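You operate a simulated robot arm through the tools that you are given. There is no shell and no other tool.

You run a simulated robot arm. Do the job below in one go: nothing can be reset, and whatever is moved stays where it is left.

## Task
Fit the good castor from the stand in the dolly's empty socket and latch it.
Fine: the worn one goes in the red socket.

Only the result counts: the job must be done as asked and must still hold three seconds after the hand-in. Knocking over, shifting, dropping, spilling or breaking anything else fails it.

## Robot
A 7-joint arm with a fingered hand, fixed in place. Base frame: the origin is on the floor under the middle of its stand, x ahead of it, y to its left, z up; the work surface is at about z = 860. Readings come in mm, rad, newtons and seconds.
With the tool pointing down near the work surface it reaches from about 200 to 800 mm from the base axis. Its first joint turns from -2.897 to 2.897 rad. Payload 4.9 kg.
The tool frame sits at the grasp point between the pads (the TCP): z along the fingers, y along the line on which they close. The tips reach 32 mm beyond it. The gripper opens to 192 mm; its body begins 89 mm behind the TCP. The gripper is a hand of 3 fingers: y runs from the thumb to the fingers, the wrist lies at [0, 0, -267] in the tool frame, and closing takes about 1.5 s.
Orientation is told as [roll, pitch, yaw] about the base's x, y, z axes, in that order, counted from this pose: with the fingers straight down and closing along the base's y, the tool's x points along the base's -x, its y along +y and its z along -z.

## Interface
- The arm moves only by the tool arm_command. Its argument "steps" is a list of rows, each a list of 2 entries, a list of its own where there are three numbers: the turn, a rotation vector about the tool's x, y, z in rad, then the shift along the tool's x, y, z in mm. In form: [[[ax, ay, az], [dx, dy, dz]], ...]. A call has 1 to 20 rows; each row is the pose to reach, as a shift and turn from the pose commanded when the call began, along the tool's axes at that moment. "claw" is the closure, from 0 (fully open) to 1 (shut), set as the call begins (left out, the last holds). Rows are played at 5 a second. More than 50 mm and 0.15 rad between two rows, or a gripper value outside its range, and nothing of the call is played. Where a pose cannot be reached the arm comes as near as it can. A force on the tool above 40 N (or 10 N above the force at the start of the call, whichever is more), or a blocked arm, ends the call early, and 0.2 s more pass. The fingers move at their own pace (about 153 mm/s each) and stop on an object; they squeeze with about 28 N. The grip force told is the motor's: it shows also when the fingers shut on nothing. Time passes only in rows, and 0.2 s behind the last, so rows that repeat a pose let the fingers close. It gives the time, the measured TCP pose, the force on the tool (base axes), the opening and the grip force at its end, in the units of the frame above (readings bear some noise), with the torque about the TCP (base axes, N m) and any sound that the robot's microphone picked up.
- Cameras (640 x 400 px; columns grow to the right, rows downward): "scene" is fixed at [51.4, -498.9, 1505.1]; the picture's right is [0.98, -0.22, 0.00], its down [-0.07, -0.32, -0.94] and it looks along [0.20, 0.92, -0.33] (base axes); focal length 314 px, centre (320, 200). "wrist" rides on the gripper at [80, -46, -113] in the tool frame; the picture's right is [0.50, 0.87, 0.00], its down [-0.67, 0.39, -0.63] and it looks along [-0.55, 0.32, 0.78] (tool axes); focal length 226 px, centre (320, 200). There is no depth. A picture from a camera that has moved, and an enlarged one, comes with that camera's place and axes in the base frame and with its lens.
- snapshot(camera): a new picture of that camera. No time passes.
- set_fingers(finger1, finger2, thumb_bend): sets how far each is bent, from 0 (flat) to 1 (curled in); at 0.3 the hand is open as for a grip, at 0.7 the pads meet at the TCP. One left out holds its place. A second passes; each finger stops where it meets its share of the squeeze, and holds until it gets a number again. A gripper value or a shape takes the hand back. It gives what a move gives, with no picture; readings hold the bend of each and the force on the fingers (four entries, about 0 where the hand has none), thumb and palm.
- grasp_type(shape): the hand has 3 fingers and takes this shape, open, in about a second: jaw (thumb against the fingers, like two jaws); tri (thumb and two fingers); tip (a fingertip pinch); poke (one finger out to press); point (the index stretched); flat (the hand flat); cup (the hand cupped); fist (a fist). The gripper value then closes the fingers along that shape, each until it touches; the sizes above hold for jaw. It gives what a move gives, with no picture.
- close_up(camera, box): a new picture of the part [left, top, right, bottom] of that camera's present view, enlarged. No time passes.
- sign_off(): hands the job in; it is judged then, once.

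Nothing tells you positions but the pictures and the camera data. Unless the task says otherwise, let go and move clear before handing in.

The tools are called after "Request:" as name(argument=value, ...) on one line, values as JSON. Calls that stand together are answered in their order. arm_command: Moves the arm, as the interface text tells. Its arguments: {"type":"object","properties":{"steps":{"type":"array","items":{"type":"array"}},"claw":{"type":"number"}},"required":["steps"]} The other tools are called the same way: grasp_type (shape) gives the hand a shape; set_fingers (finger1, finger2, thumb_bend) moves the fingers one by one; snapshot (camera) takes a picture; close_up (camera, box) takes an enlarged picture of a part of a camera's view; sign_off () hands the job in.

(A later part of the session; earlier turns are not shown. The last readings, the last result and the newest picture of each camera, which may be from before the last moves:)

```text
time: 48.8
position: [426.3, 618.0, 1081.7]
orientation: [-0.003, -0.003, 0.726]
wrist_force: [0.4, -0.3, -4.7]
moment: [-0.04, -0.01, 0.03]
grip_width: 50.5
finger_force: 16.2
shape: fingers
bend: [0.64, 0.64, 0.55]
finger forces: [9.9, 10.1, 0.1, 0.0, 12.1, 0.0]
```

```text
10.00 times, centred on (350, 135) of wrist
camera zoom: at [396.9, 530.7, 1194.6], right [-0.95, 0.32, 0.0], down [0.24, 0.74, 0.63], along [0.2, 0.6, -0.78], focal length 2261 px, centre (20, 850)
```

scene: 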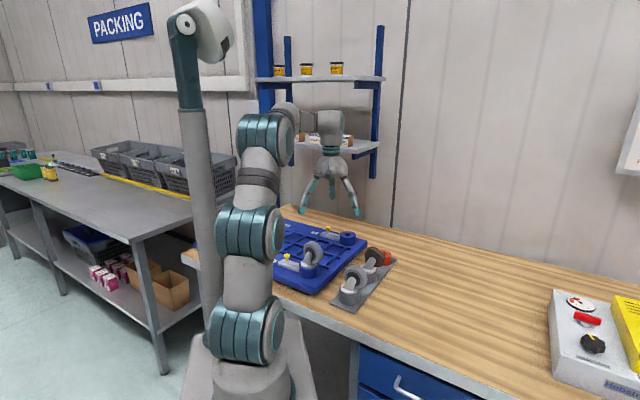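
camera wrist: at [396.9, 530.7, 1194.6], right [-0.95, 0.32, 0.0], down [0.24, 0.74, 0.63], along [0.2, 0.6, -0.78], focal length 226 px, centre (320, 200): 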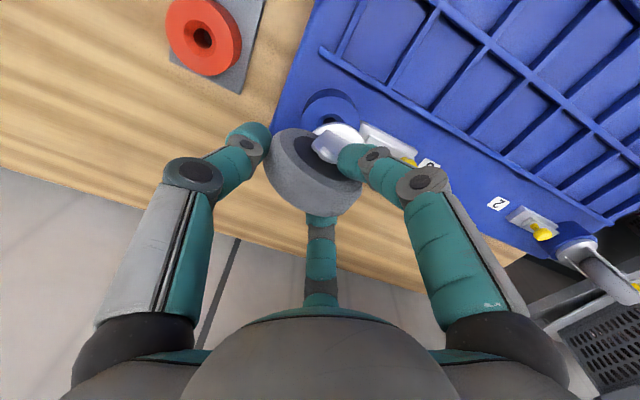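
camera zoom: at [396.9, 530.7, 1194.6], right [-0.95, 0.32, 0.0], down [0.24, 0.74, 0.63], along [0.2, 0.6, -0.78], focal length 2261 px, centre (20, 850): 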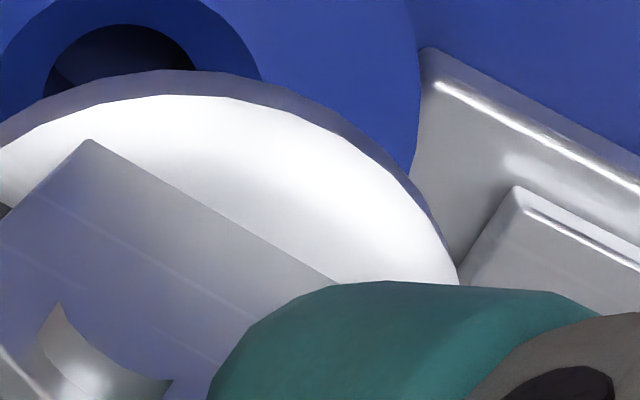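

The stem is about 1.5 mm off the hole's centre. I'll correct that, descend 20 mm so the tip is just above the rim, and check again.

Request:
arm_command(steps=[[[0, 0, 0], [-0.66, -1.66, 3]], [[0, 0, 0], [-0.66, -1.66, 8]], [[0, 0, 0], [-0.66, -1.66, 14]], [[0, 0, 0], [-0.66, -1.66, 20]], [[0, 0, 0], [-0.66, -1.66, 20]]])

Request:
close_up(camera="scene", box=[330, 215, 366, 247])

Request:
close_up(camera="wrist", box=[280, 70, 400, 170])

```text
time: 50.0
position: [428.5, 616.1, 1062.5]
orientation: [0.0, -0.002, 0.725]
wrist_force: [-0.2, 0.2, -4.2]
moment: [0.01, 0.0, -0.02]
grip_width: 50.6
finger_force: 16.4
shape: fingers
bend: [0.64, 0.64, 0.55]
finger forces: [9.8, 10.1, 0.1, 0.0, 12.2, 0.1]
```

```text
12.50 times, centred on (348, 231) of scene
camera zoom: at [51.4, -498.9, 1505.1], right [0.98, -0.22, 0.0], down [-0.07, -0.32, -0.94], along [0.2, 0.92, -0.33], focal length 3918 px, centre (-30, -188)
```

zoom: 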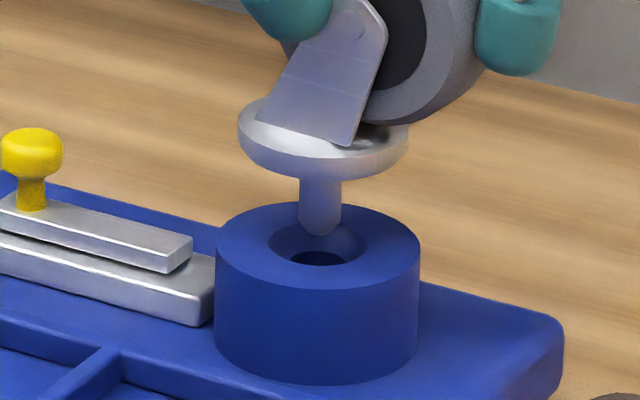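

```text
4.00 times, centred on (340, 120) of wrist
camera zoom: at [399.0, 529.6, 1174.6], right [-0.95, 0.32, 0.0], down [0.24, 0.74, 0.63], along [0.2, 0.6, -0.78], focal length 904 px, centre (240, 520)
```

zoom: 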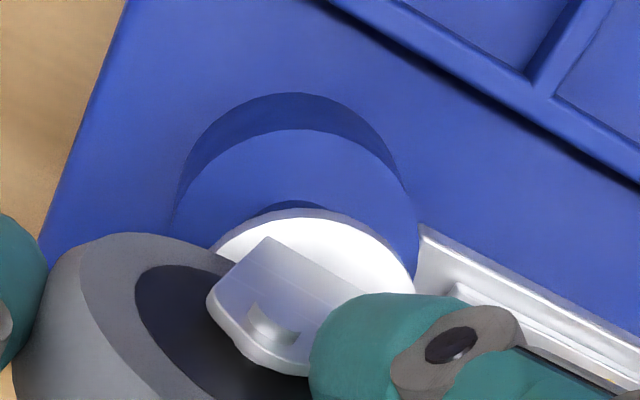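

The stem is centred to within about 1 mm. I'll lower it into the hole in small steps and watch the forces.

Request:
arm_command(steps=[[[0, 0, 0], [0.3, 0.3, 3]], [[0, 0, 0], [0.3, 0.3, 6]], [[0, 0, 0], [0.3, 0.3, 9]], [[0, 0, 0], [0.3, 0.3, 12]], [[0, 0, 0], [0.3, 0.3, 15]], [[0, 0, 0], [0.3, 0.3, 18]], [[0, 0, 0], [0.3, 0.3, 18]]])

Request:
close_up(camera="scene", box=[330, 215, 366, 247])

```text
time: 51.6
position: [427.4, 616.3, 1044.7]
orientation: [-0.001, 0.0, 0.726]
wrist_force: [0.1, 0.3, -5.0]
moment: [0.02, -0.02, 0.01]
grip_width: 50.5
finger_force: 16.1
shape: fingers
bend: [0.64, 0.64, 0.55]
finger forces: [9.9, 10.2, 0.0, 0.0, 12.0, 0.0]
```

```text
12.50 times, centred on (348, 231) of scene
camera zoom: at [51.4, -498.9, 1505.1], right [0.98, -0.22, 0.0], down [-0.07, -0.32, -0.94], along [0.2, 0.92, -0.33], focal length 3918 px, centre (-30, -188)
```

zoom: 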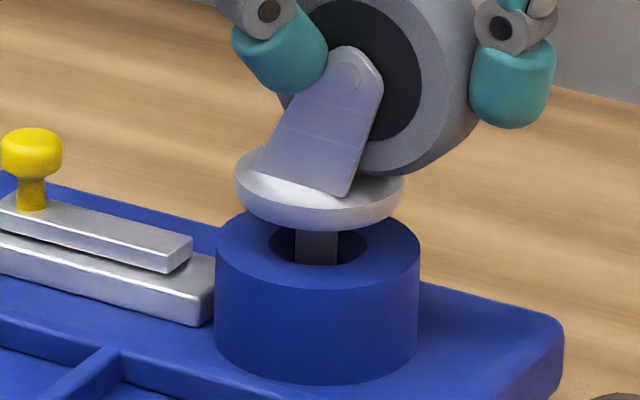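

The stem is in the hole with no side force. About 17 mm remain, so I'll keep lowering until the disc seats.

Request:
arm_command(steps=[[[0, 0, 0], [0, 0, 3]], [[0, 0, 0], [0, 0, 6]], [[0, 0, 0], [0, 0, 9]], [[0, 0, 0], [0, 0, 12]], [[0, 0, 0], [0, 0, 14]], [[0, 0, 0], [0, 0, 15.5]], [[0, 0, 0], [0, 0, 15.5]]])

Request:
close_up(camera="scene", box=[330, 215, 366, 247])

```text
time: 53.2
position: [428.0, 616.6, 1028.1]
orientation: [0.0, 0.0, 0.727]
wrist_force: [0.1, -0.4, -4.6]
moment: [-0.04, 0.0, 0.02]
grip_width: 50.4
finger_force: 16.3
shape: fingers
bend: [0.64, 0.64, 0.55]
finger forces: [9.8, 10.2, 0.1, 0.0, 12.1, 0.0]
```

```text
12.50 times, centred on (348, 231) of scene
camera zoom: at [51.4, -498.9, 1505.1], right [0.98, -0.22, 0.0], down [-0.07, -0.32, -0.94], along [0.2, 0.92, -0.33], focal length 3918 px, centre (-30, -188)
```

zoom: 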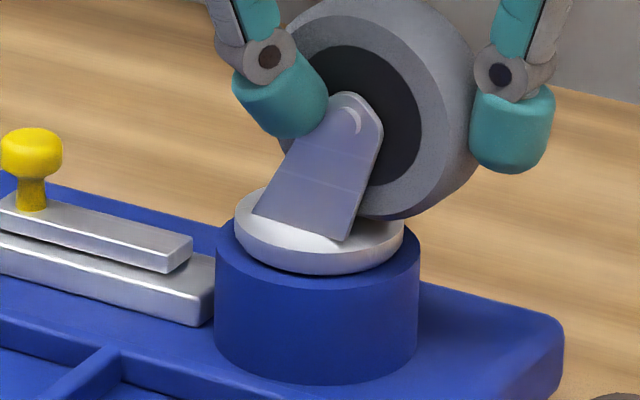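

Only 2–3 mm remain. I'll lower by 1 mm steps until the load comes off.

Request:
arm_command(steps=[[[0, 0, 0], [0, 0, 1]], [[0, 0, 0], [0, 0, 2]], [[0, 0, 0], [0, 0, 2]]])

Request:
arm_command(steps=[[[0, 0, 0], [0, 0, 1]], [[0, 0, 0], [0, 0, 1]]])

Request:
close_up(camera="scene", box=[330, 215, 366, 247])

```text
time: 54.0
position: [427.4, 616.2, 1025.9]
orientation: [-0.001, 0.0, 0.726]
wrist_force: [-0.6, 0.4, -2.1]
moment: [-0.03, -0.02, 0.0]
grip_width: 50.4
finger_force: 16.3
shape: fingers
bend: [0.64, 0.64, 0.55]
finger forces: [10.1, 10.3, 0.1, 0.0, 12.2, 0.0]
```

```text
time: 54.6
position: [427.7, 617.7, 1025.9]
orientation: [-0.001, -0.002, 0.726]
wrist_force: [-0.8, -1.4, 3.6]
moment: [-0.1, -0.07, -0.04]
grip_width: 50.4
finger_force: 17.7
shape: fingers
bend: [0.64, 0.64, 0.55]
finger forces: [10.9, 10.7, 0.0, 0.0, 12.8, 0.0]
```

```text
12.50 times, centred on (348, 231) of scene
camera zoom: at [51.4, -498.9, 1505.1], right [0.98, -0.22, 0.0], down [-0.07, -0.32, -0.94], along [0.2, 0.92, -0.33], focal length 3918 px, centre (-30, -188)
```

zoom: 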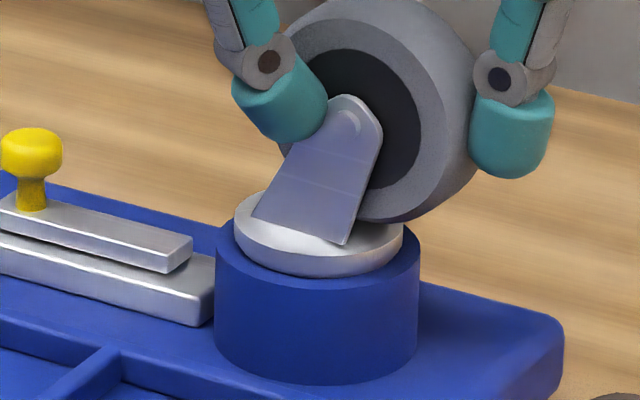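

The load has come off, with about 8 N pressing down. I'll press a little more to be sure it is fully seated, and compare it with castor 4.

Request:
arm_command(steps=[[[0, 0, 0], [0, 0, 1]], [[0, 0, 0], [0, 0, 1]]])

Request:
close_up(camera="scene", box=[335, 225, 361, 245])

Request:
close_up(camera="scene", box=[290, 240, 340, 282])

```text
time: 55.2
position: [428.0, 617.6, 1027.4]
orientation: [0.0, -0.002, 0.725]
wrist_force: [-0.7, -0.3, 10.1]
moment: [-0.18, -0.06, -0.07]
grip_width: 50.4
finger_force: 18.1
shape: fingers
bend: [0.64, 0.64, 0.55]
finger forces: [12.0, 11.7, 0.0, 0.1, 13.4, 0.0]
```

```text
16.00 times, centred on (348, 235) of scene
camera zoom: at [51.4, -498.9, 1505.1], right [0.98, -0.22, 0.0], down [-0.07, -0.32, -0.94], along [0.2, 0.92, -0.33], focal length 5016 px, centre (-128, -360)
```

zoom: 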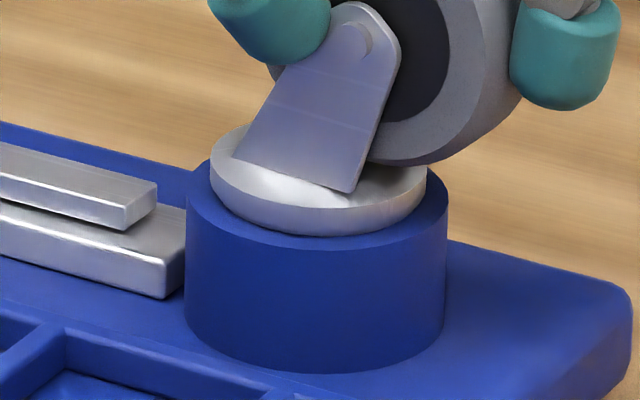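

```text
9.52 times, centred on (315, 261) of scene
camera zoom: at [51.4, -498.9, 1505.1], right [0.98, -0.22, 0.0], down [-0.07, -0.32, -0.94], along [0.2, 0.92, -0.33], focal length 2985 px, centre (368, -381)
```

zoom: 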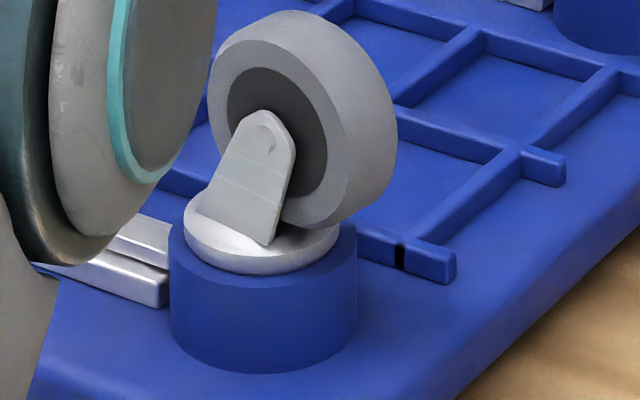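

The castor is seated and its disc sits on the socket just as castor 4's does. I'll relieve the downward push, then open the digits together and rise clear.

Request:
arm_command(steps=[[[0, 0, 0], [0, 0, -1.5]], [[0, 0, 0], [0, 0, -1.5]]])

Request:
set_fingers(finger1=0.56, finger2=0.56, thumb_bend=0.45)

Request:
close_up(camera="scene", box=[325, 205, 373, 247])

Request:
close_up(camera="wrist", box=[200, 60, 440, 240])

```text
time: 55.8
position: [427.4, 616.0, 1025.3]
orientation: [-0.001, 0.0, 0.727]
wrist_force: [0.0, 0.5, 7.1]
moment: [-0.08, -0.08, 0.0]
grip_width: 50.1
finger_force: 17.9
shape: fingers
bend: [0.64, 0.64, 0.55]
finger forces: [11.0, 11.8, 0.1, 0.1, 13.1, 0.0]
```

```text
time: 56.8
position: [428.3, 615.4, 1025.9]
orientation: [0.001, 0.0, 0.726]
wrist_force: [-0.3, 0.5, 0.3]
moment: [-0.04, -0.01, -0.04]
grip_width: 82.8
finger_force: 0.1
shape: fingers
bend: [0.56, 0.56, 0.45]
finger forces: [0.0, 0.1, 0.0, 0.0, 0.0, 0.1]
```

```text
9.52 times, centred on (349, 226) of scene
camera zoom: at [51.4, -498.9, 1505.1], right [0.98, -0.22, 0.0], down [-0.07, -0.32, -0.94], along [0.2, 0.92, -0.33], focal length 2985 px, centre (44, -48)
```

zoom: 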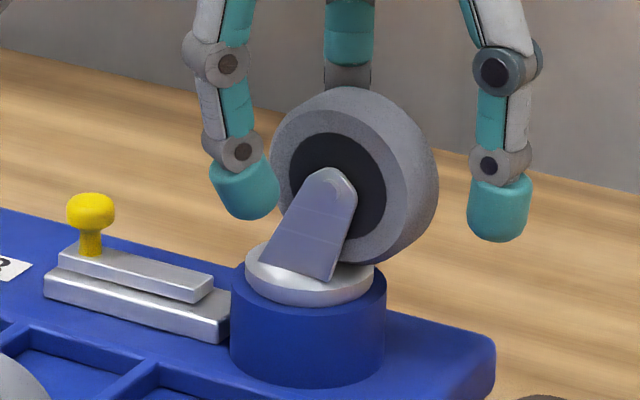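

```text
2.22 times, centred on (320, 150) of wrist
camera zoom: at [398.5, 529.8, 1138.7], right [-0.95, 0.32, 0.0], down [0.24, 0.74, 0.63], along [0.2, 0.6, -0.78], focal length 502 px, centre (320, 311)
```

zoom: 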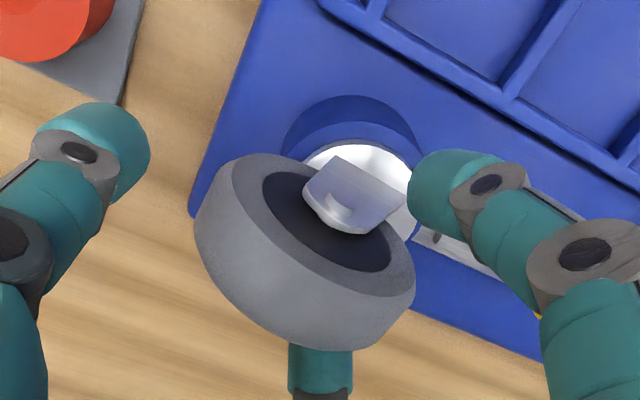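

The castor stands in the socket on its own. I'll open the digits further and rise straight up.

Request:
set_fingers(finger1=0.43, finger2=0.43, thumb_bend=0.43)

Request:
arm_command(steps=[[[0, 0, 0], [0, 0, -10]], [[0, 0, 0], [0, 0, -25]], [[0, 0, 0], [0, 0, -45]], [[0, 0, 0], [4, -5, -62]], [[0, 0, 0], [20, -20, -80]], [[0, 0, 0], [40, -40, -95]], [[0, 0, 0], [40, -40, -95]]])

Request:
snapshot(camera="scene")

Request:
snapshot(camera="wrist")

```text
time: 57.8
position: [428.3, 617.4, 1026.2]
orientation: [0.0, 0.0, 0.727]
wrist_force: [-0.3, -0.9, -0.5]
moment: [0.01, 0.0, 0.05]
grip_width: 113.9
finger_force: 0.1
shape: fingers
bend: [0.43, 0.43, 0.43]
finger forces: [0.1, 0.1, 0.0, 0.0, 0.1, 0.1]
```

```text
time: 59.4
position: [424.7, 559.1, 1120.2]
orientation: [-0.001, 0.0, 0.725]
wrist_force: [0.0, 0.3, -0.5]
moment: [-0.01, 0.03, 0.0]
grip_width: 113.6
finger_force: 0.1
shape: fingers
bend: [0.43, 0.43, 0.43]
finger forces: [0.0, 0.0, 0.0, 0.1, 0.0, 0.1]
```

```text
taken
```

scene: 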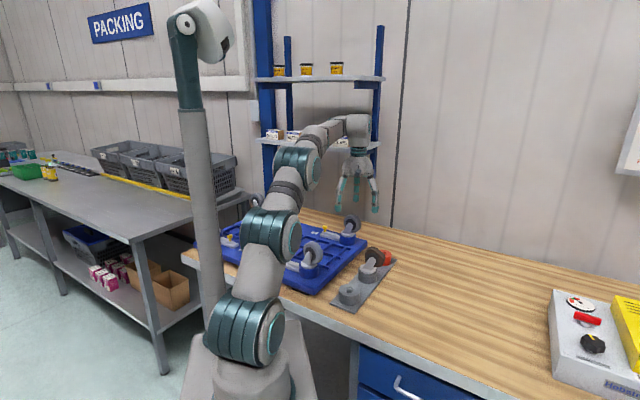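

```text
taken
camera wrist: at [395.3, 472.8, 1233.3], right [-0.95, 0.31, 0.0], down [0.24, 0.74, 0.63], along [0.2, 0.6, -0.78], focal length 226 px, centre (320, 200)
```

wrist: 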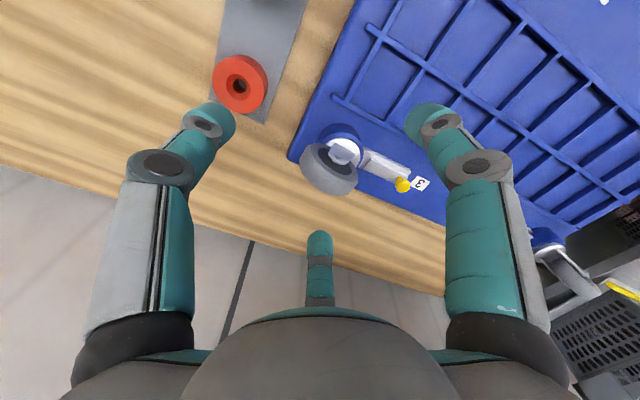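

The good castor is in. To close the latch without hitting the wheel, I'll turn the hand so finger 1 lies on the outer side of the knob and the other two digits pass either side of the socket line. Then I'll approach above the knob.

Request:
arm_command(steps=[[[0, 0, 0.14], [-1, 18, 0]], [[0, 0, 0.28], [-2, 36, 0]], [[0, 0, 0.42], [-3, 54, 5]], [[0, 0, 0.56], [-4, 72, 15]], [[0, 0, 0.7], [-5, 90, 25]], [[0, 0, 0.84], [-6, 110, 35]], [[0, 0, 0.98], [-7.2, 128.6, 45]], [[0, 0, 0.995], [-7.2, 128.6, 45]], [[0, 0, 0.995], [-7.2, 128.6, 45]]])

Request:
set_fingers(finger1=0.57, finger2=0.48, thumb_bend=0.48)

Request:
snapshot(camera="wrist")

Request:
close_up(camera="scene", box=[290, 160, 390, 260])

```text
time: 61.4
position: [343.9, 661.3, 1076.5]
orientation: [-0.001, 0.0, -0.269]
wrist_force: [0.5, -0.4, -0.3]
moment: [-0.02, -0.01, 0.0]
grip_width: 113.8
finger_force: 0.1
shape: fingers
bend: [0.43, 0.43, 0.43]
finger forces: [0.0, 0.1, 0.1, 0.0, 0.0, 0.1]
```

```text
time: 62.4
position: [343.4, 660.3, 1075.9]
orientation: [0.0, 0.0, -0.27]
wrist_force: [0.8, 0.3, -0.4]
moment: [-0.03, 0.04, 0.0]
grip_width: 76.9
finger_force: 0.0
shape: fingers
bend: [0.56, 0.48, 0.48]
finger forces: [0.0, 0.0, 0.0, 0.1, 0.1, 0.0]
```

```text
taken
camera wrist: at [254.9, 638.0, 1188.7], right [-0.25, 0.97, 0.0], down [0.75, 0.2, 0.63], along [0.61, 0.16, -0.78], focal length 226 px, centre (320, 200)
```

wrist: 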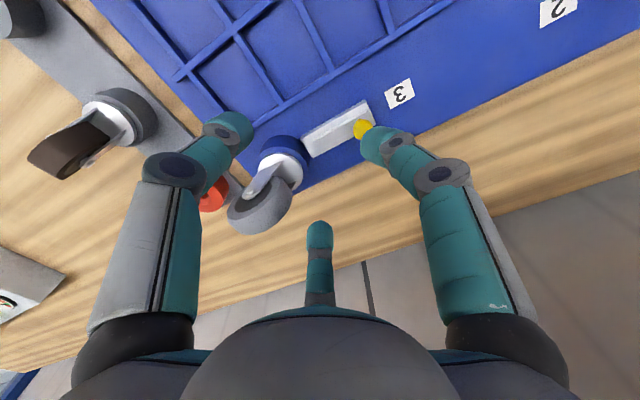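

```text
4.00 times, centred on (340, 210) of scene
camera zoom: at [51.4, -498.9, 1505.1], right [0.98, -0.22, 0.0], down [-0.07, -0.32, -0.94], along [0.2, 0.92, -0.33], focal length 1254 px, centre (240, 160)
```

zoom: 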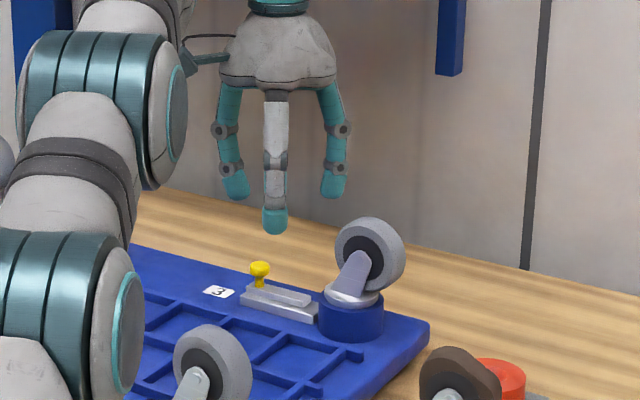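

Finger 1 will sit on the outer side of the knob. I'll descend diagonally, staying above the knob first, and check.

Request:
arm_command(steps=[[[0, 0, 0], [0, 5, 20]], [[0, 0, 0], [-0.5, 14, 40]], [[0, 0, 0], [-1, 25, 60]], [[0, 0, 0], [-1.3, 35.6, 76]], [[0, 0, 0], [-1.3, 35.6, 76]]])

Request:
snapshot(camera="wrist")

Request:
close_up(camera="scene", box=[300, 180, 380, 260])

```text
time: 63.6
position: [354.8, 694.6, 998.5]
orientation: [0.0, 0.001, -0.268]
wrist_force: [-0.5, -0.6, -0.3]
moment: [0.0, -0.03, -0.05]
grip_width: 76.9
finger_force: 0.1
shape: fingers
bend: [0.56, 0.48, 0.48]
finger forces: [0.0, 0.0, 0.0, 0.0, 0.1, 0.0]
```

```text
taken
camera wrist: at [264.8, 671.5, 1112.0], right [-0.25, 0.97, 0.0], down [0.75, 0.2, 0.63], along [0.61, 0.16, -0.78], focal length 226 px, centre (320, 200)
```

wrist: 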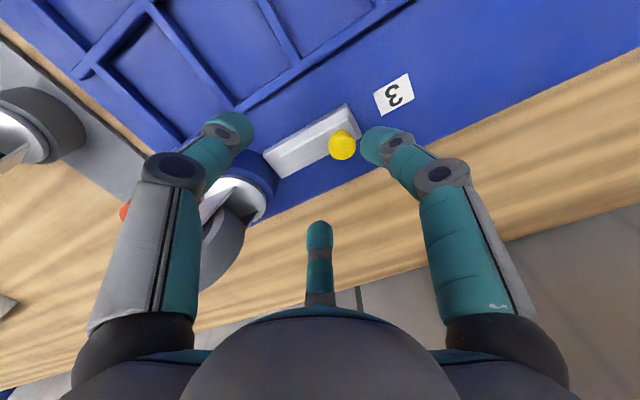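

```text
5.00 times, centred on (340, 220) of scene
camera zoom: at [51.4, -498.9, 1505.1], right [0.98, -0.22, 0.0], down [-0.07, -0.32, -0.94], along [0.2, 0.92, -0.33], focal length 1567 px, centre (220, 100)
```

zoom: 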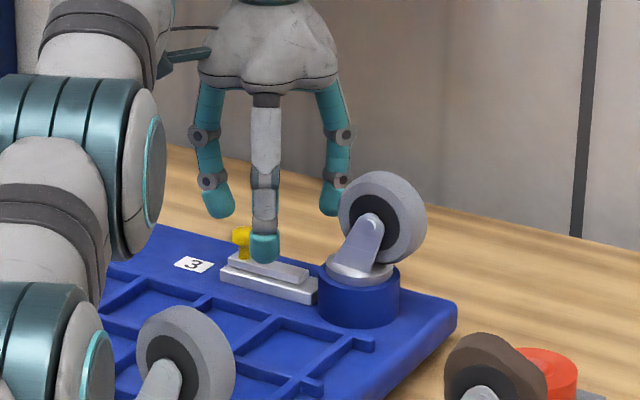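

The hand clears the wheel and finger 1 is just outside the knob. I'll tuck in the other two digits and lower to knob height.

Request:
set_fingers(finger2=0.58, thumb_bend=0.58)

Request:
arm_command(steps=[[[0, 0, 0], [0, 0, 8]], [[0, 0, 0], [0, 0, 16]], [[0, 0, 0], [0, 0, 23]], [[0, 0, 0], [0, 0, 27]], [[0, 0, 0], [0, 0, 27]]])

Request:
snapshot(camera="wrist")

Request:
close_up(camera="scene", box=[305, 195, 375, 255])

```text
time: 64.6
position: [354.6, 694.5, 998.2]
orientation: [-0.001, 0.001, -0.268]
wrist_force: [-0.6, 0.0, 0.2]
moment: [-0.01, -0.01, 0.01]
grip_width: 57.0
finger_force: 0.0
shape: fingers
bend: [0.56, 0.57, 0.57]
finger forces: [0.1, 0.0, 0.0, 0.1, 0.0, 0.0]
```

```text
time: 65.8
position: [354.9, 695.9, 972.5]
orientation: [0.0, 0.0, -0.269]
wrist_force: [0.0, 0.0, 0.5]
moment: [0.03, 0.03, -0.02]
grip_width: 57.2
finger_force: 0.0
shape: fingers
bend: [0.56, 0.57, 0.57]
finger forces: [0.0, 0.1, 0.1, 0.0, 0.0, 0.0]
```

```text
taken
camera wrist: at [265.7, 672.4, 1085.6], right [-0.25, 0.97, 0.0], down [0.75, 0.2, 0.63], along [0.61, 0.16, -0.78], focal length 226 px, centre (320, 200)
```

wrist: 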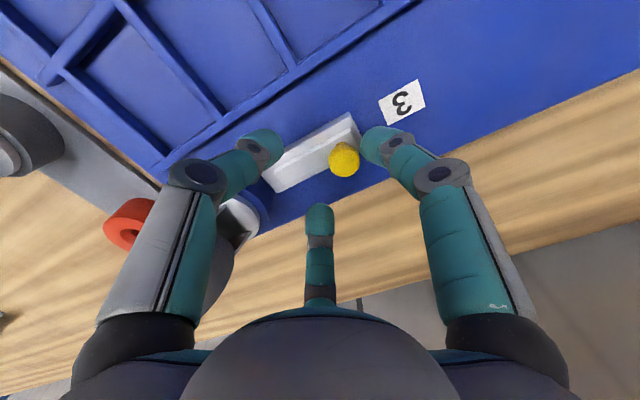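

```text
6.67 times, centred on (340, 225) of scene
camera zoom: at [51.4, -498.9, 1505.1], right [0.98, -0.22, 0.0], down [-0.07, -0.32, -0.94], along [0.2, 0.92, -0.33], focal length 2090 px, centre (187, 33)
```

zoom: 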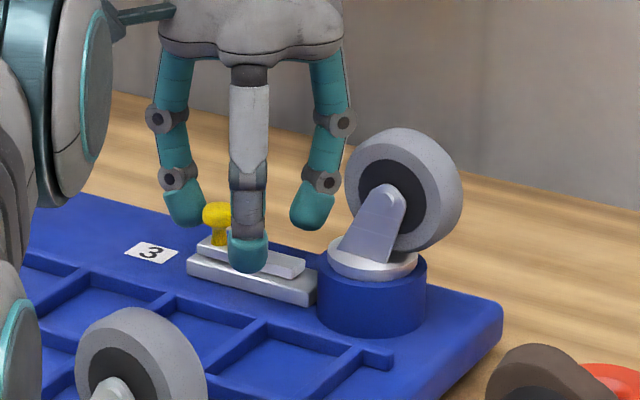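

Finger 1 is just outside the knob at cap height. I'll push toward the socket in small steps until the slide reaches its stop.

Request:
arm_command(steps=[[[0, 0, 0], [-2.6, -1.5, 0]], [[0, 0, 0], [-5.2, -3, 0]], [[0, 0, 0], [-7.8, -4.5, 0]], [[0, 0, 0], [-10.4, -6, 0]], [[0, 0, 0], [-13, -7.5, 0]], [[0, 0, 0], [-15.6, -9, 0]], [[0, 0, 0], [-15.6, -9, 0]]])

Request:
close_up(camera="scene", box=[305, 195, 375, 255])

Request:
close_up(camera="wrist", box=[200, 80, 440, 240])

```text
time: 67.4
position: [367.5, 683.1, 972.6]
orientation: [0.001, -0.001, -0.269]
wrist_force: [-0.1, -0.3, 0.2]
moment: [0.01, 0.02, -0.02]
grip_width: 57.7
finger_force: 0.1
shape: fingers
bend: [0.56, 0.57, 0.57]
finger forces: [0.3, 0.1, 0.0, 0.1, 0.1, 0.0]
```

```text
6.67 times, centred on (340, 225) of scene
camera zoom: at [51.4, -498.9, 1505.1], right [0.98, -0.22, 0.0], down [-0.07, -0.32, -0.94], along [0.2, 0.92, -0.33], focal length 2090 px, centre (187, 33)
```

zoom: 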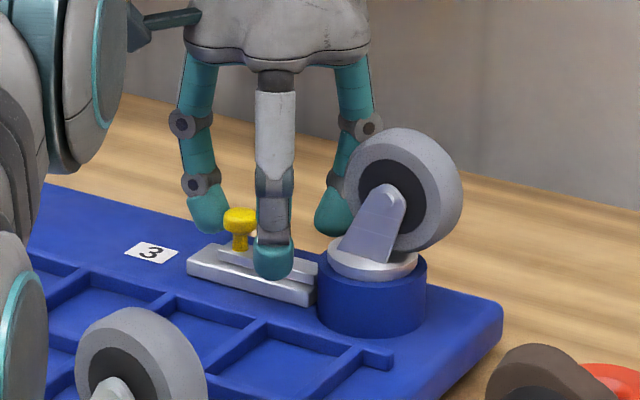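

```text
2.50 times, centred on (320, 160) of wrist
camera zoom: at [278.7, 659.4, 1085.8], right [-0.25, 0.97, 0.0], down [0.75, 0.2, 0.63], along [0.61, 0.16, -0.78], focal length 565 px, centre (320, 300)
```

zoom: 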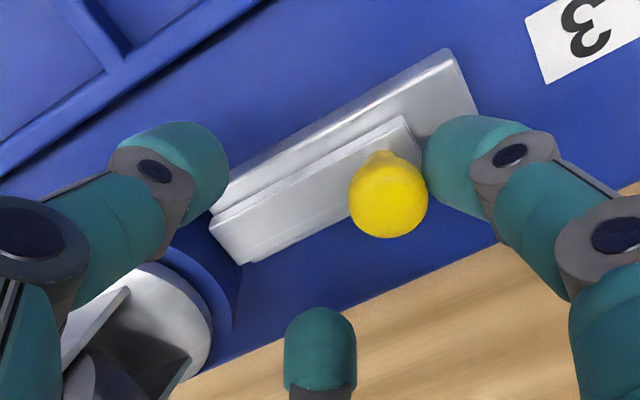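

The slide is moving in freely. I'll carry on gently until it stops.

Request:
arm_command(steps=[[[0, 0, 0], [-1.7, -1, 0]], [[0, 0, 0], [-3.5, -2, 0]], [[0, 0, 0], [-5.2, -3, 0]], [[0, 0, 0], [-6.9, -4, 0]], [[0, 0, 0], [-6.9, -4, 0]]])

Request:
close_up(camera="wrist", box=[200, 80, 440, 240])

```text
time: 68.6
position: [373.0, 677.7, 972.8]
orientation: [0.0, 0.0, -0.269]
wrist_force: [-2.7, 3.5, 1.3]
moment: [0.13, 0.12, -0.03]
grip_width: 62.6
finger_force: 1.9
shape: fingers
bend: [0.53, 0.57, 0.57]
finger forces: [3.6, 0.1, 0.0, 0.0, 0.0, 0.0]
```

```text
2.50 times, centred on (320, 160) of wrist
camera zoom: at [283.5, 653.7, 1085.8], right [-0.25, 0.97, 0.0], down [0.75, 0.2, 0.63], along [0.61, 0.16, -0.78], focal length 565 px, centre (320, 300)
```

zoom: 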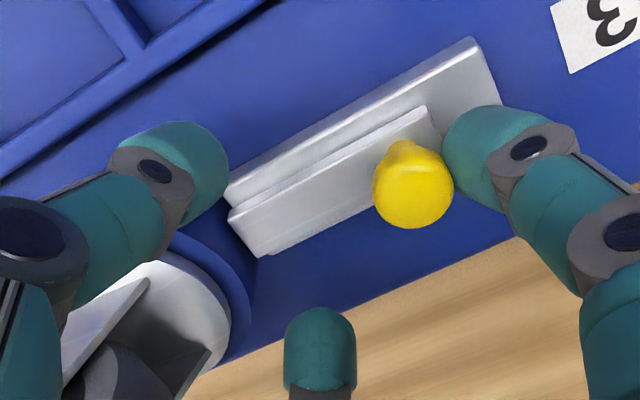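

The slide now resists at 3.6 N and sits about where the shut latches do. I'll press a little harder to make sure it is fully home.

Request:
arm_command(steps=[[[0, 0, 0], [-1.7, -1, 0]], [[0, 0, 0], [-3.5, -2, 0]], [[0, 0, 0], [-3.5, -2, 0]], [[0, 0, 0], [-3.5, -2, 0]]])

Request:
close_up(camera="wrist", box=[200, 80, 440, 240])

Request:
close_up(camera="scene", box=[305, 195, 375, 255])

```text
time: 69.6
position: [376.7, 673.2, 972.3]
orientation: [0.0, 0.0, -0.269]
wrist_force: [-4.4, 4.4, 2.4]
moment: [0.22, 0.18, -0.01]
grip_width: 65.7
finger_force: 2.2
shape: fingers
bend: [0.52, 0.57, 0.57]
finger forces: [4.9, 0.0, 0.0, 0.1, 0.1, 0.1]
```

```text
2.50 times, centred on (320, 160) of wrist
camera zoom: at [286.5, 651.0, 1085.6], right [-0.25, 0.97, 0.0], down [0.75, 0.2, 0.63], along [0.61, 0.16, -0.78], focal length 565 px, centre (320, 300)
```

zoom: 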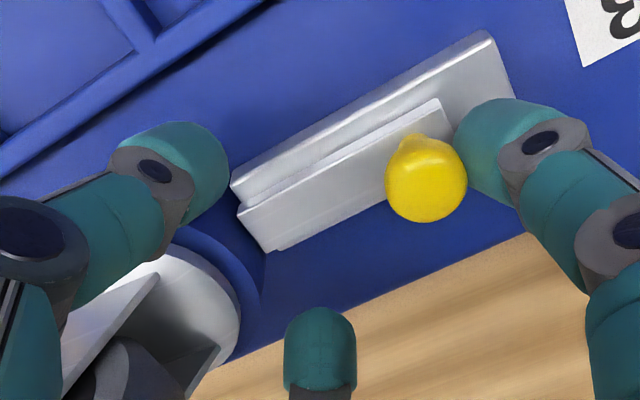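

```text
6.67 times, centred on (340, 225) of scene
camera zoom: at [51.4, -498.9, 1505.1], right [0.98, -0.22, 0.0], down [-0.07, -0.32, -0.94], along [0.2, 0.92, -0.33], focal length 2090 px, centre (187, 33)
```

zoom: 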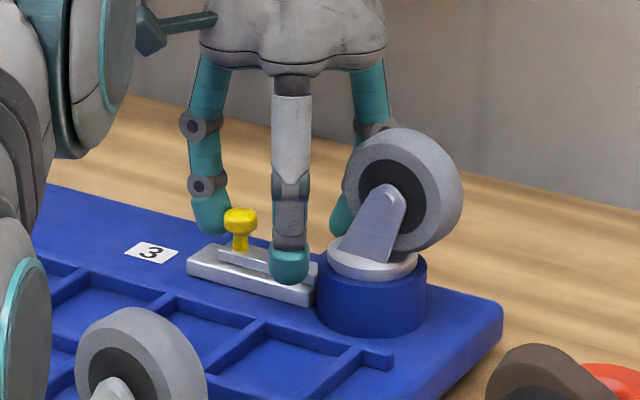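

The knob is back exactly at its original shut position, pressing against its stop, so latch 3 is closed. I'll back finger 1 off and rise clear.

Request:
arm_command(steps=[[[0, 0, 0], [5, 3, 0]], [[0, 0, 0], [10, 6, 0]], [[0, 0, 0], [14, 8, 0]], [[0, 0, 0], [14, 8, -12]], [[0, 0, 0], [14, 8, -28]], [[0, 0, 0], [14, -8, -50]], [[0, 0, 0], [14, -30, -80]], [[0, 0, 0], [14, -60, -110]], [[0, 0, 0], [14, -60, -110]]])

Request:
close_up(camera="scene", box=[305, 195, 375, 255])

Request:
snapshot(camera="wrist")

```text
time: 71.6
position: [345.9, 621.2, 1083.2]
orientation: [0.0, 0.0, -0.268]
wrist_force: [-0.9, -0.5, 0.2]
moment: [-0.01, -0.01, 0.0]
grip_width: 57.2
finger_force: 0.1
shape: fingers
bend: [0.56, 0.57, 0.57]
finger forces: [0.0, 0.1, 0.1, 0.0, 0.1, 0.0]
```

```text
6.67 times, centred on (340, 225) of scene
camera zoom: at [51.4, -498.9, 1505.1], right [0.98, -0.22, 0.0], down [-0.07, -0.32, -0.94], along [0.2, 0.92, -0.33], focal length 2090 px, centre (187, 33)
```

zoom: 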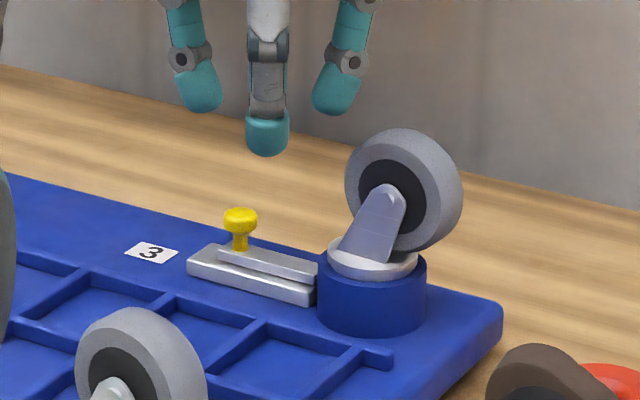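

```text
taken
camera wrist: at [257.2, 596.9, 1196.3], right [-0.25, 0.97, 0.0], down [0.75, 0.2, 0.63], along [0.61, 0.16, -0.78], focal length 226 px, centre (320, 200)
```

wrist: 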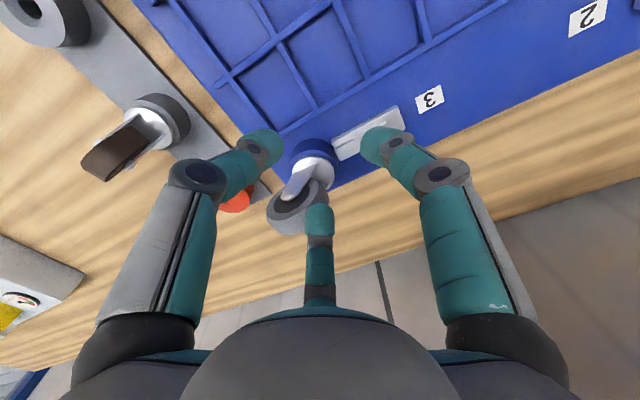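

The good castor is fitted and latched. Now for the worn castor: I'll move the hand to look at it and at the red socket.

Request:
arm_command(steps=[[[0, 0, 0], [-1, -38, -20]], [[0, 0, 0], [-2, -78, -35]], [[0, 0, 0], [-4, -118, -50]], [[0, 0, 0], [-5, -158, -60]], [[0, 0, 0], [-6, -198, -67]], [[0, 0, 0], [-7.6, -237.6, -67]], [[0, 0, 0], [-7.6, -237.6, -67]]], claw=0.2)

Request:
snapshot(camera="wrist")

Request:
close_up(camera="scene", box=[350, 235, 405, 285])

```text
time: 73.2
position: [291.4, 387.7, 1149.4]
orientation: [-0.001, 0.0, -0.265]
wrist_force: [0.8, -0.4, 0.5]
moment: [0.0, 0.03, 0.0]
grip_width: 153.1
finger_force: 0.0
shape: jaw
bend: [0.26, 0.26, 0.49]
finger forces: [0.0, 0.0, 0.0, 0.0, 0.0, 0.0]
```

```text
taken
camera wrist: at [201.6, 364.5, 1262.6], right [-0.25, 0.97, 0.0], down [0.75, 0.2, 0.63], along [0.61, 0.16, -0.78], focal length 226 px, centre (320, 200)
```

wrist: 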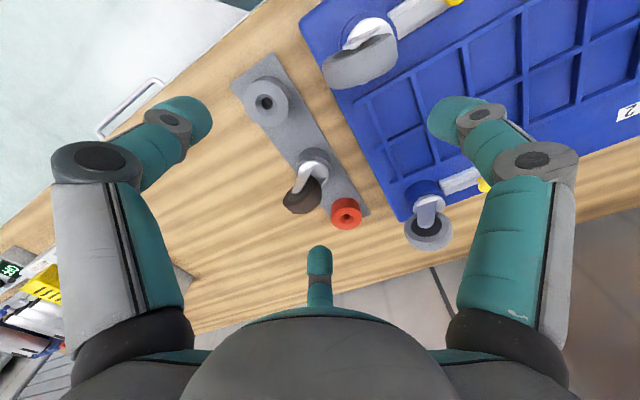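

```text
8.00 times, centred on (378, 260) of scene
camera zoom: at [51.4, -498.9, 1505.1], right [0.98, -0.22, 0.0], down [-0.07, -0.32, -0.94], along [0.2, 0.92, -0.33], focal length 2508 px, centre (-140, -280)
```

zoom: 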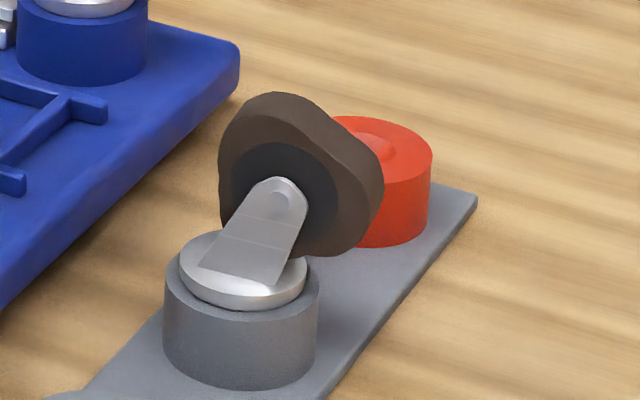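

Request:
close_up(camera="wrist", box=[270, 140, 370, 240])

Request:
close_up(camera="wrist", box=[230, 70, 310, 130])

```text
4.00 times, centred on (320, 190) of wrist
camera zoom: at [201.6, 364.5, 1262.6], right [-0.25, 0.97, 0.0], down [0.75, 0.2, 0.63], along [0.61, 0.16, -0.78], focal length 904 px, centre (320, 240)
```

zoom: 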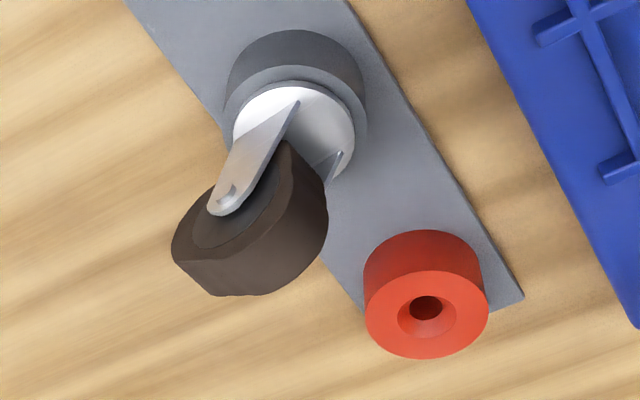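

```text
6.67 times, centred on (270, 100) of wrist
camera zoom: at [201.6, 364.5, 1262.6], right [-0.25, 0.97, 0.0], down [0.75, 0.2, 0.63], along [0.61, 0.16, -0.78], focal length 1507 px, centre (653, 867)
```

zoom: 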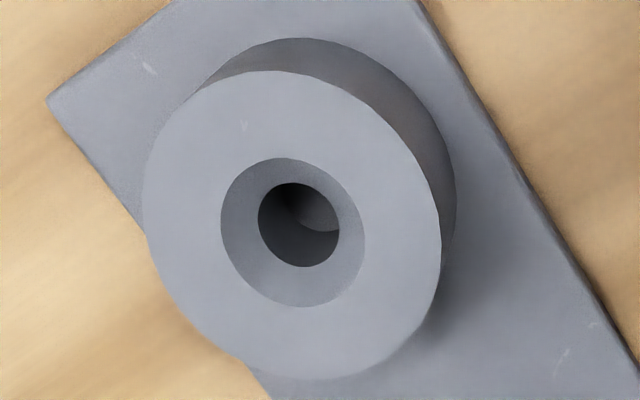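

Positions: worn stem about [424, 410.5], red socket about [523, 510.5, 900]. I need the worn wheel's exact direction, so I'll turn and tilt the hand for another straight-down look.

Request:
arm_command(steps=[[[0, 0, 0.14], [-16, -0.5, 0]], [[0, 0, 0.28], [-32, -1, 0]], [[0, 0, 0.42], [-48, -1.5, 0]], [[0, 0, 0.56], [-64, -2, 0]], [[0, 0, 0.7], [-77.9, -2.3, 0]], [[0, 0, 0.732], [-77.9, -2.3, 0]]], claw=0)

Request:
arm_command(steps=[[[0.057, 0.0986, 0], [0, 0, 0]], [[0.114, 0.197, 0], [0, 0, 0]], [[0.171, 0.296, 0], [0, 0, 0]], [[0.228, 0.394, 0], [0, 0, 0]], [[0.285, 0.493, 0], [0, 0, 0]], [[0.3415, 0.5915, 0], [0, 0, 0]], [[0.3415, 0.5915, 0], [0, 0, 0]]])

Request:
snapshot(camera="wrist")

Request:
snapshot(camera="scene")

```text
time: 74.6
position: [365.9, 366.2, 1150.3]
orientation: [0.002, 0.0, -1.001]
wrist_force: [0.2, -0.3, -1.1]
moment: [0.0, -0.02, -0.01]
grip_width: 192.1
finger_force: 0.0
shape: jaw
bend: [0.3, 0.3, 0.3]
finger forces: [0.0, 0.0, 0.1, 0.1, 0.0, 0.1]
```

```text
time: 76.2
position: [365.5, 366.7, 1149.7]
orientation: [-0.388, 0.579, -1.117]
wrist_force: [-0.1, 0.1, -0.1]
moment: [-0.04, 0.02, 0.0]
grip_width: 191.9
finger_force: 0.1
shape: jaw
bend: [0.3, 0.3, 0.3]
finger forces: [0.1, 0.0, 0.1, 0.1, 0.0, 0.0]
```

```text
taken
camera wrist: at [365.2, 365.5, 1295.5], right [0.46, 0.89, 0.0], down [0.89, -0.46, 0.0], along [0.0, 0.0, -1.0], focal length 226 px, centre (320, 200)
```

wrist: 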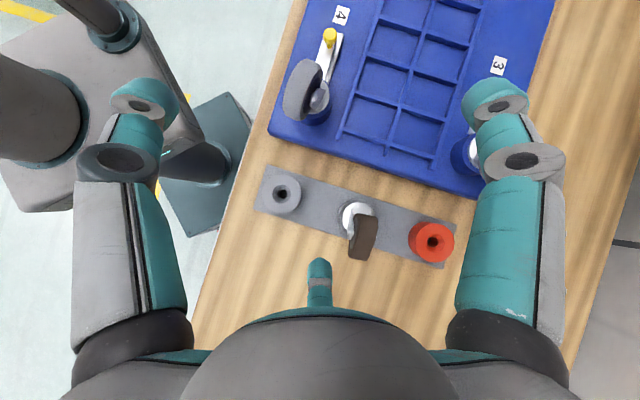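

```text
taken
```

scene: 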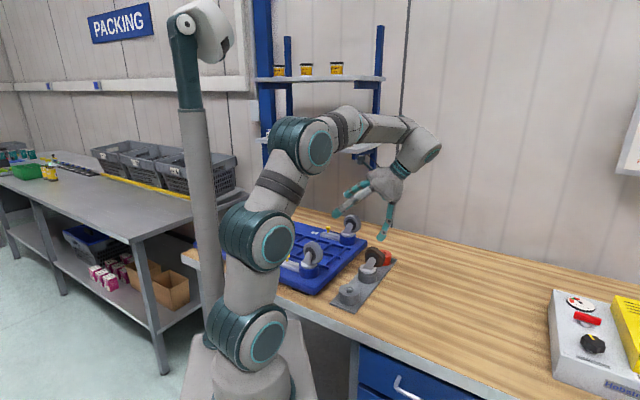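

The straight-down view now shows all three stand sockets clearly. I'll enlarge the worn castor and the red socket.

Request:
close_up(camera="wrist", box=[325, 190, 395, 270])

Request:
close_up(camera="wrist", box=[395, 205, 475, 275])

Request:
close_up(camera="wrist", box=[250, 160, 320, 225])

```text
5.00 times, centred on (360, 230) of wrist
camera zoom: at [365.2, 365.5, 1295.5], right [0.46, 0.89, 0.0], down [0.89, -0.46, 0.0], along [0.0, 0.0, -1.0], focal length 1130 px, centre (120, 50)
```

zoom: 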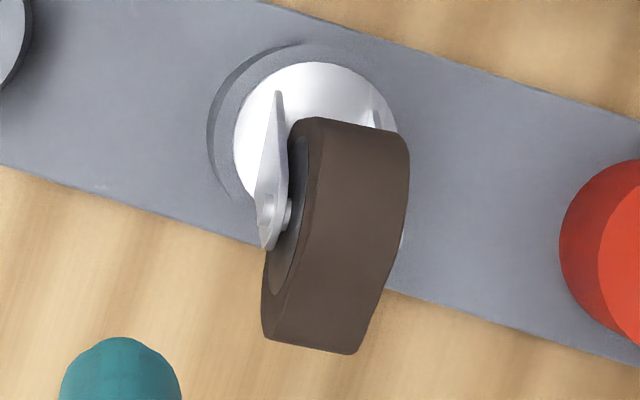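

```text
5.71 times, centred on (435, 240) of wrist
camera zoom: at [365.2, 365.5, 1295.5], right [0.46, 0.89, 0.0], down [0.89, -0.46, 0.0], along [0.0, 0.0, -1.0], focal length 1292 px, centre (-337, -29)
```

zoom: 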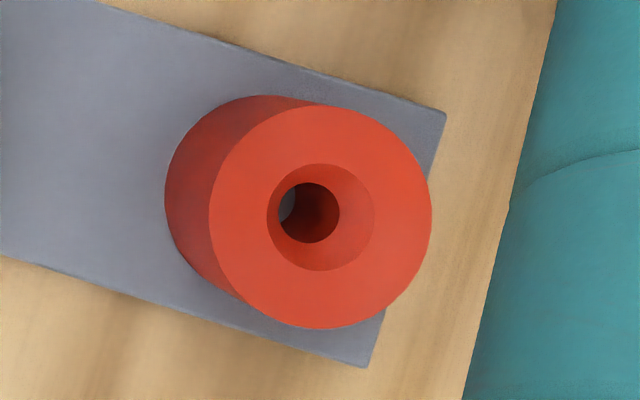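

```text
6.15 times, centred on (285, 192) of wrist
camera zoom: at [365.2, 365.5, 1295.5], right [0.46, 0.89, 0.0], down [0.89, -0.46, 0.0], along [0.0, 0.0, -1.0], focal length 1391 px, centre (535, 246)
```

zoom: 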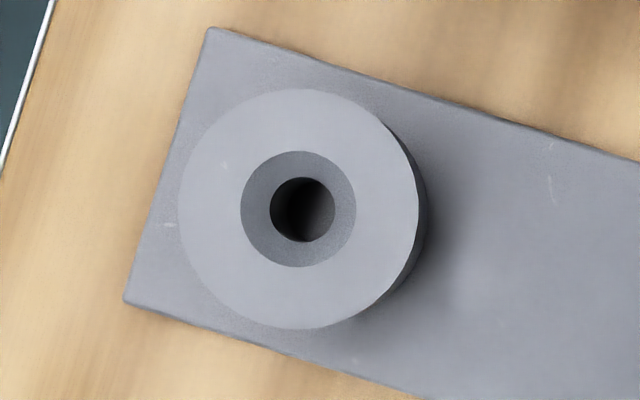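

From the vertical view:
- **Worn stem:** about [424.8, 410.4].
- **Red socket:** about [524.2, 509.8].
- **Worn wheel:** trails at about -38.5°.

I'll bring the hand upright and turn it to yaw 0.90, so the thumb faces the worn wheel's outer end.

Request:
arm_command(steps=[[[-0.057, -0.0986, 0], [0, 0, 0]], [[-0.114, -0.197, 0], [0, 0, 0]], [[-0.171, -0.296, 0], [0, 0, 0]], [[-0.228, -0.394, 0], [0, 0, 0]], [[-0.285, -0.493, 0], [0, 0, 0]], [[-0.3415, -0.5915, 0], [0, 0, 0]], [[-0.3415, -0.5915, 0], [0, 0, 0]]])

Request:
arm_command(steps=[[[0, 0, -0.14], [-0.5, 6, 2]], [[0, 0, -0.28], [-1, 12, 4]], [[0, 0, -0.42], [-1.5, 18, 6]], [[0, 0, -0.56], [-2, 24, 8]], [[0, 0, -0.7], [-2.5, 30, 10]], [[0, 0, -0.84], [-3, 36, 12]], [[0, 0, -0.98], [-3.5, 42, 14]], [[0, 0, -1.12], [-4, 48, 16]], [[0, 0, -1.26], [-4.5, 54, 18]], [[0, 0, -1.4], [-5, 60, 20]], [[0, 0, -1.54], [-5.5, 66, 22]], [[0, 0, -1.68], [-6, 72, 24]], [[0, 0, -1.82], [-7, 77, 28]], [[0, 0, -1.899], [-7.6, 77.7, 30]], [[0, 0, -1.899], [-7.6, 77.7, 30]]])

Request:
snapshot(camera="wrist")

Request:
snapshot(camera="scene")

```text
time: 77.8
position: [365.5, 366.3, 1149.4]
orientation: [0.001, 0.0, -1.0]
wrist_force: [0.6, 0.2, -0.2]
moment: [0.0, -0.06, -0.05]
grip_width: 191.9
finger_force: 0.1
shape: jaw
bend: [0.3, 0.3, 0.3]
finger forces: [0.1, 0.1, 0.1, 0.0, 0.2, 0.0]
```

```text
time: 81.0
position: [435.2, 402.2, 1120.8]
orientation: [0.0, 0.001, 0.9]
wrist_force: [-0.1, -0.2, -0.3]
moment: [0.0, -0.01, 0.03]
grip_width: 191.7
finger_force: 0.0
shape: jaw
bend: [0.3, 0.3, 0.3]
finger forces: [0.1, 0.0, 0.0, 0.0, 0.0, 0.0]
```

```text
taken
camera wrist: at [421.1, 310.3, 1232.7], right [-0.99, 0.15, 0.0], down [0.11, 0.77, 0.63], along [0.09, 0.62, -0.78], focal length 226 px, centre (320, 200)
```

wrist: 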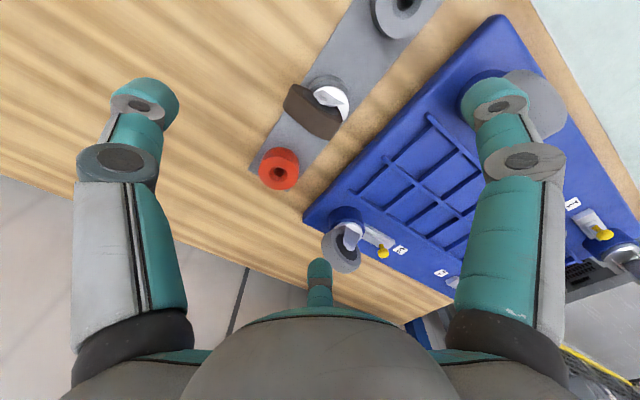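

```text
taken
```

scene: 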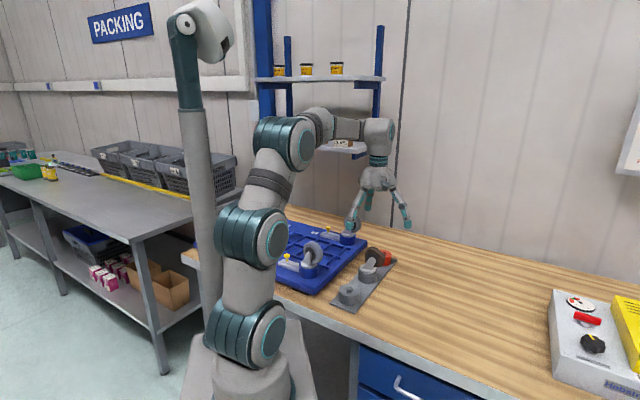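

Request:
close_up(camera="wrist", box=[270, 60, 370, 145])

Request:
close_up(camera="scene", box=[355, 240, 395, 280])

```text
4.71 times, centred on (320, 102) of wrist
camera zoom: at [421.1, 310.3, 1232.7], right [-0.99, 0.15, 0.0], down [0.11, 0.77, 0.63], along [0.09, 0.62, -0.78], focal length 1064 px, centre (320, 659)
```

zoom: 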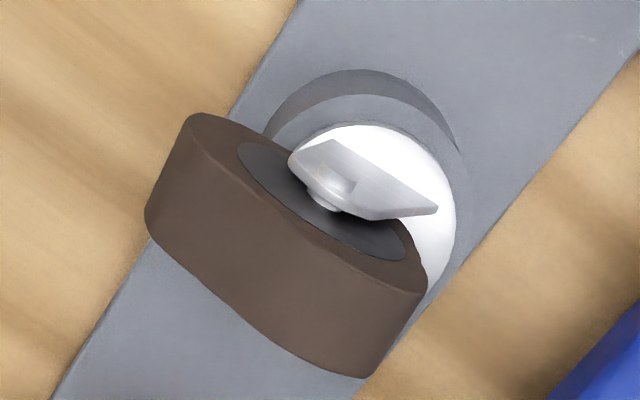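

```text
10.00 times, centred on (375, 260) of scene
camera zoom: at [51.4, -498.9, 1505.1], right [0.98, -0.22, 0.0], down [-0.07, -0.32, -0.94], along [0.2, 0.92, -0.33], focal length 3135 px, centre (-230, -400)
```

zoom: 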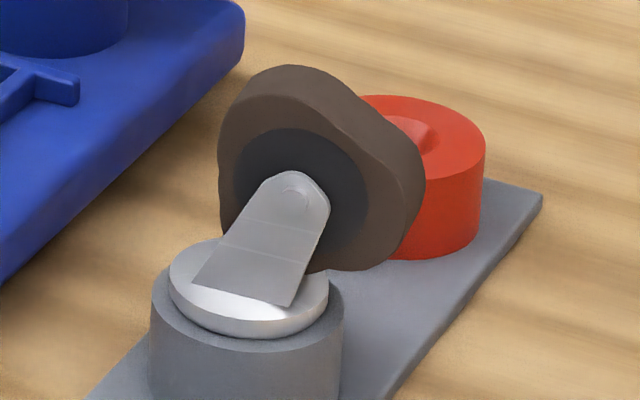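

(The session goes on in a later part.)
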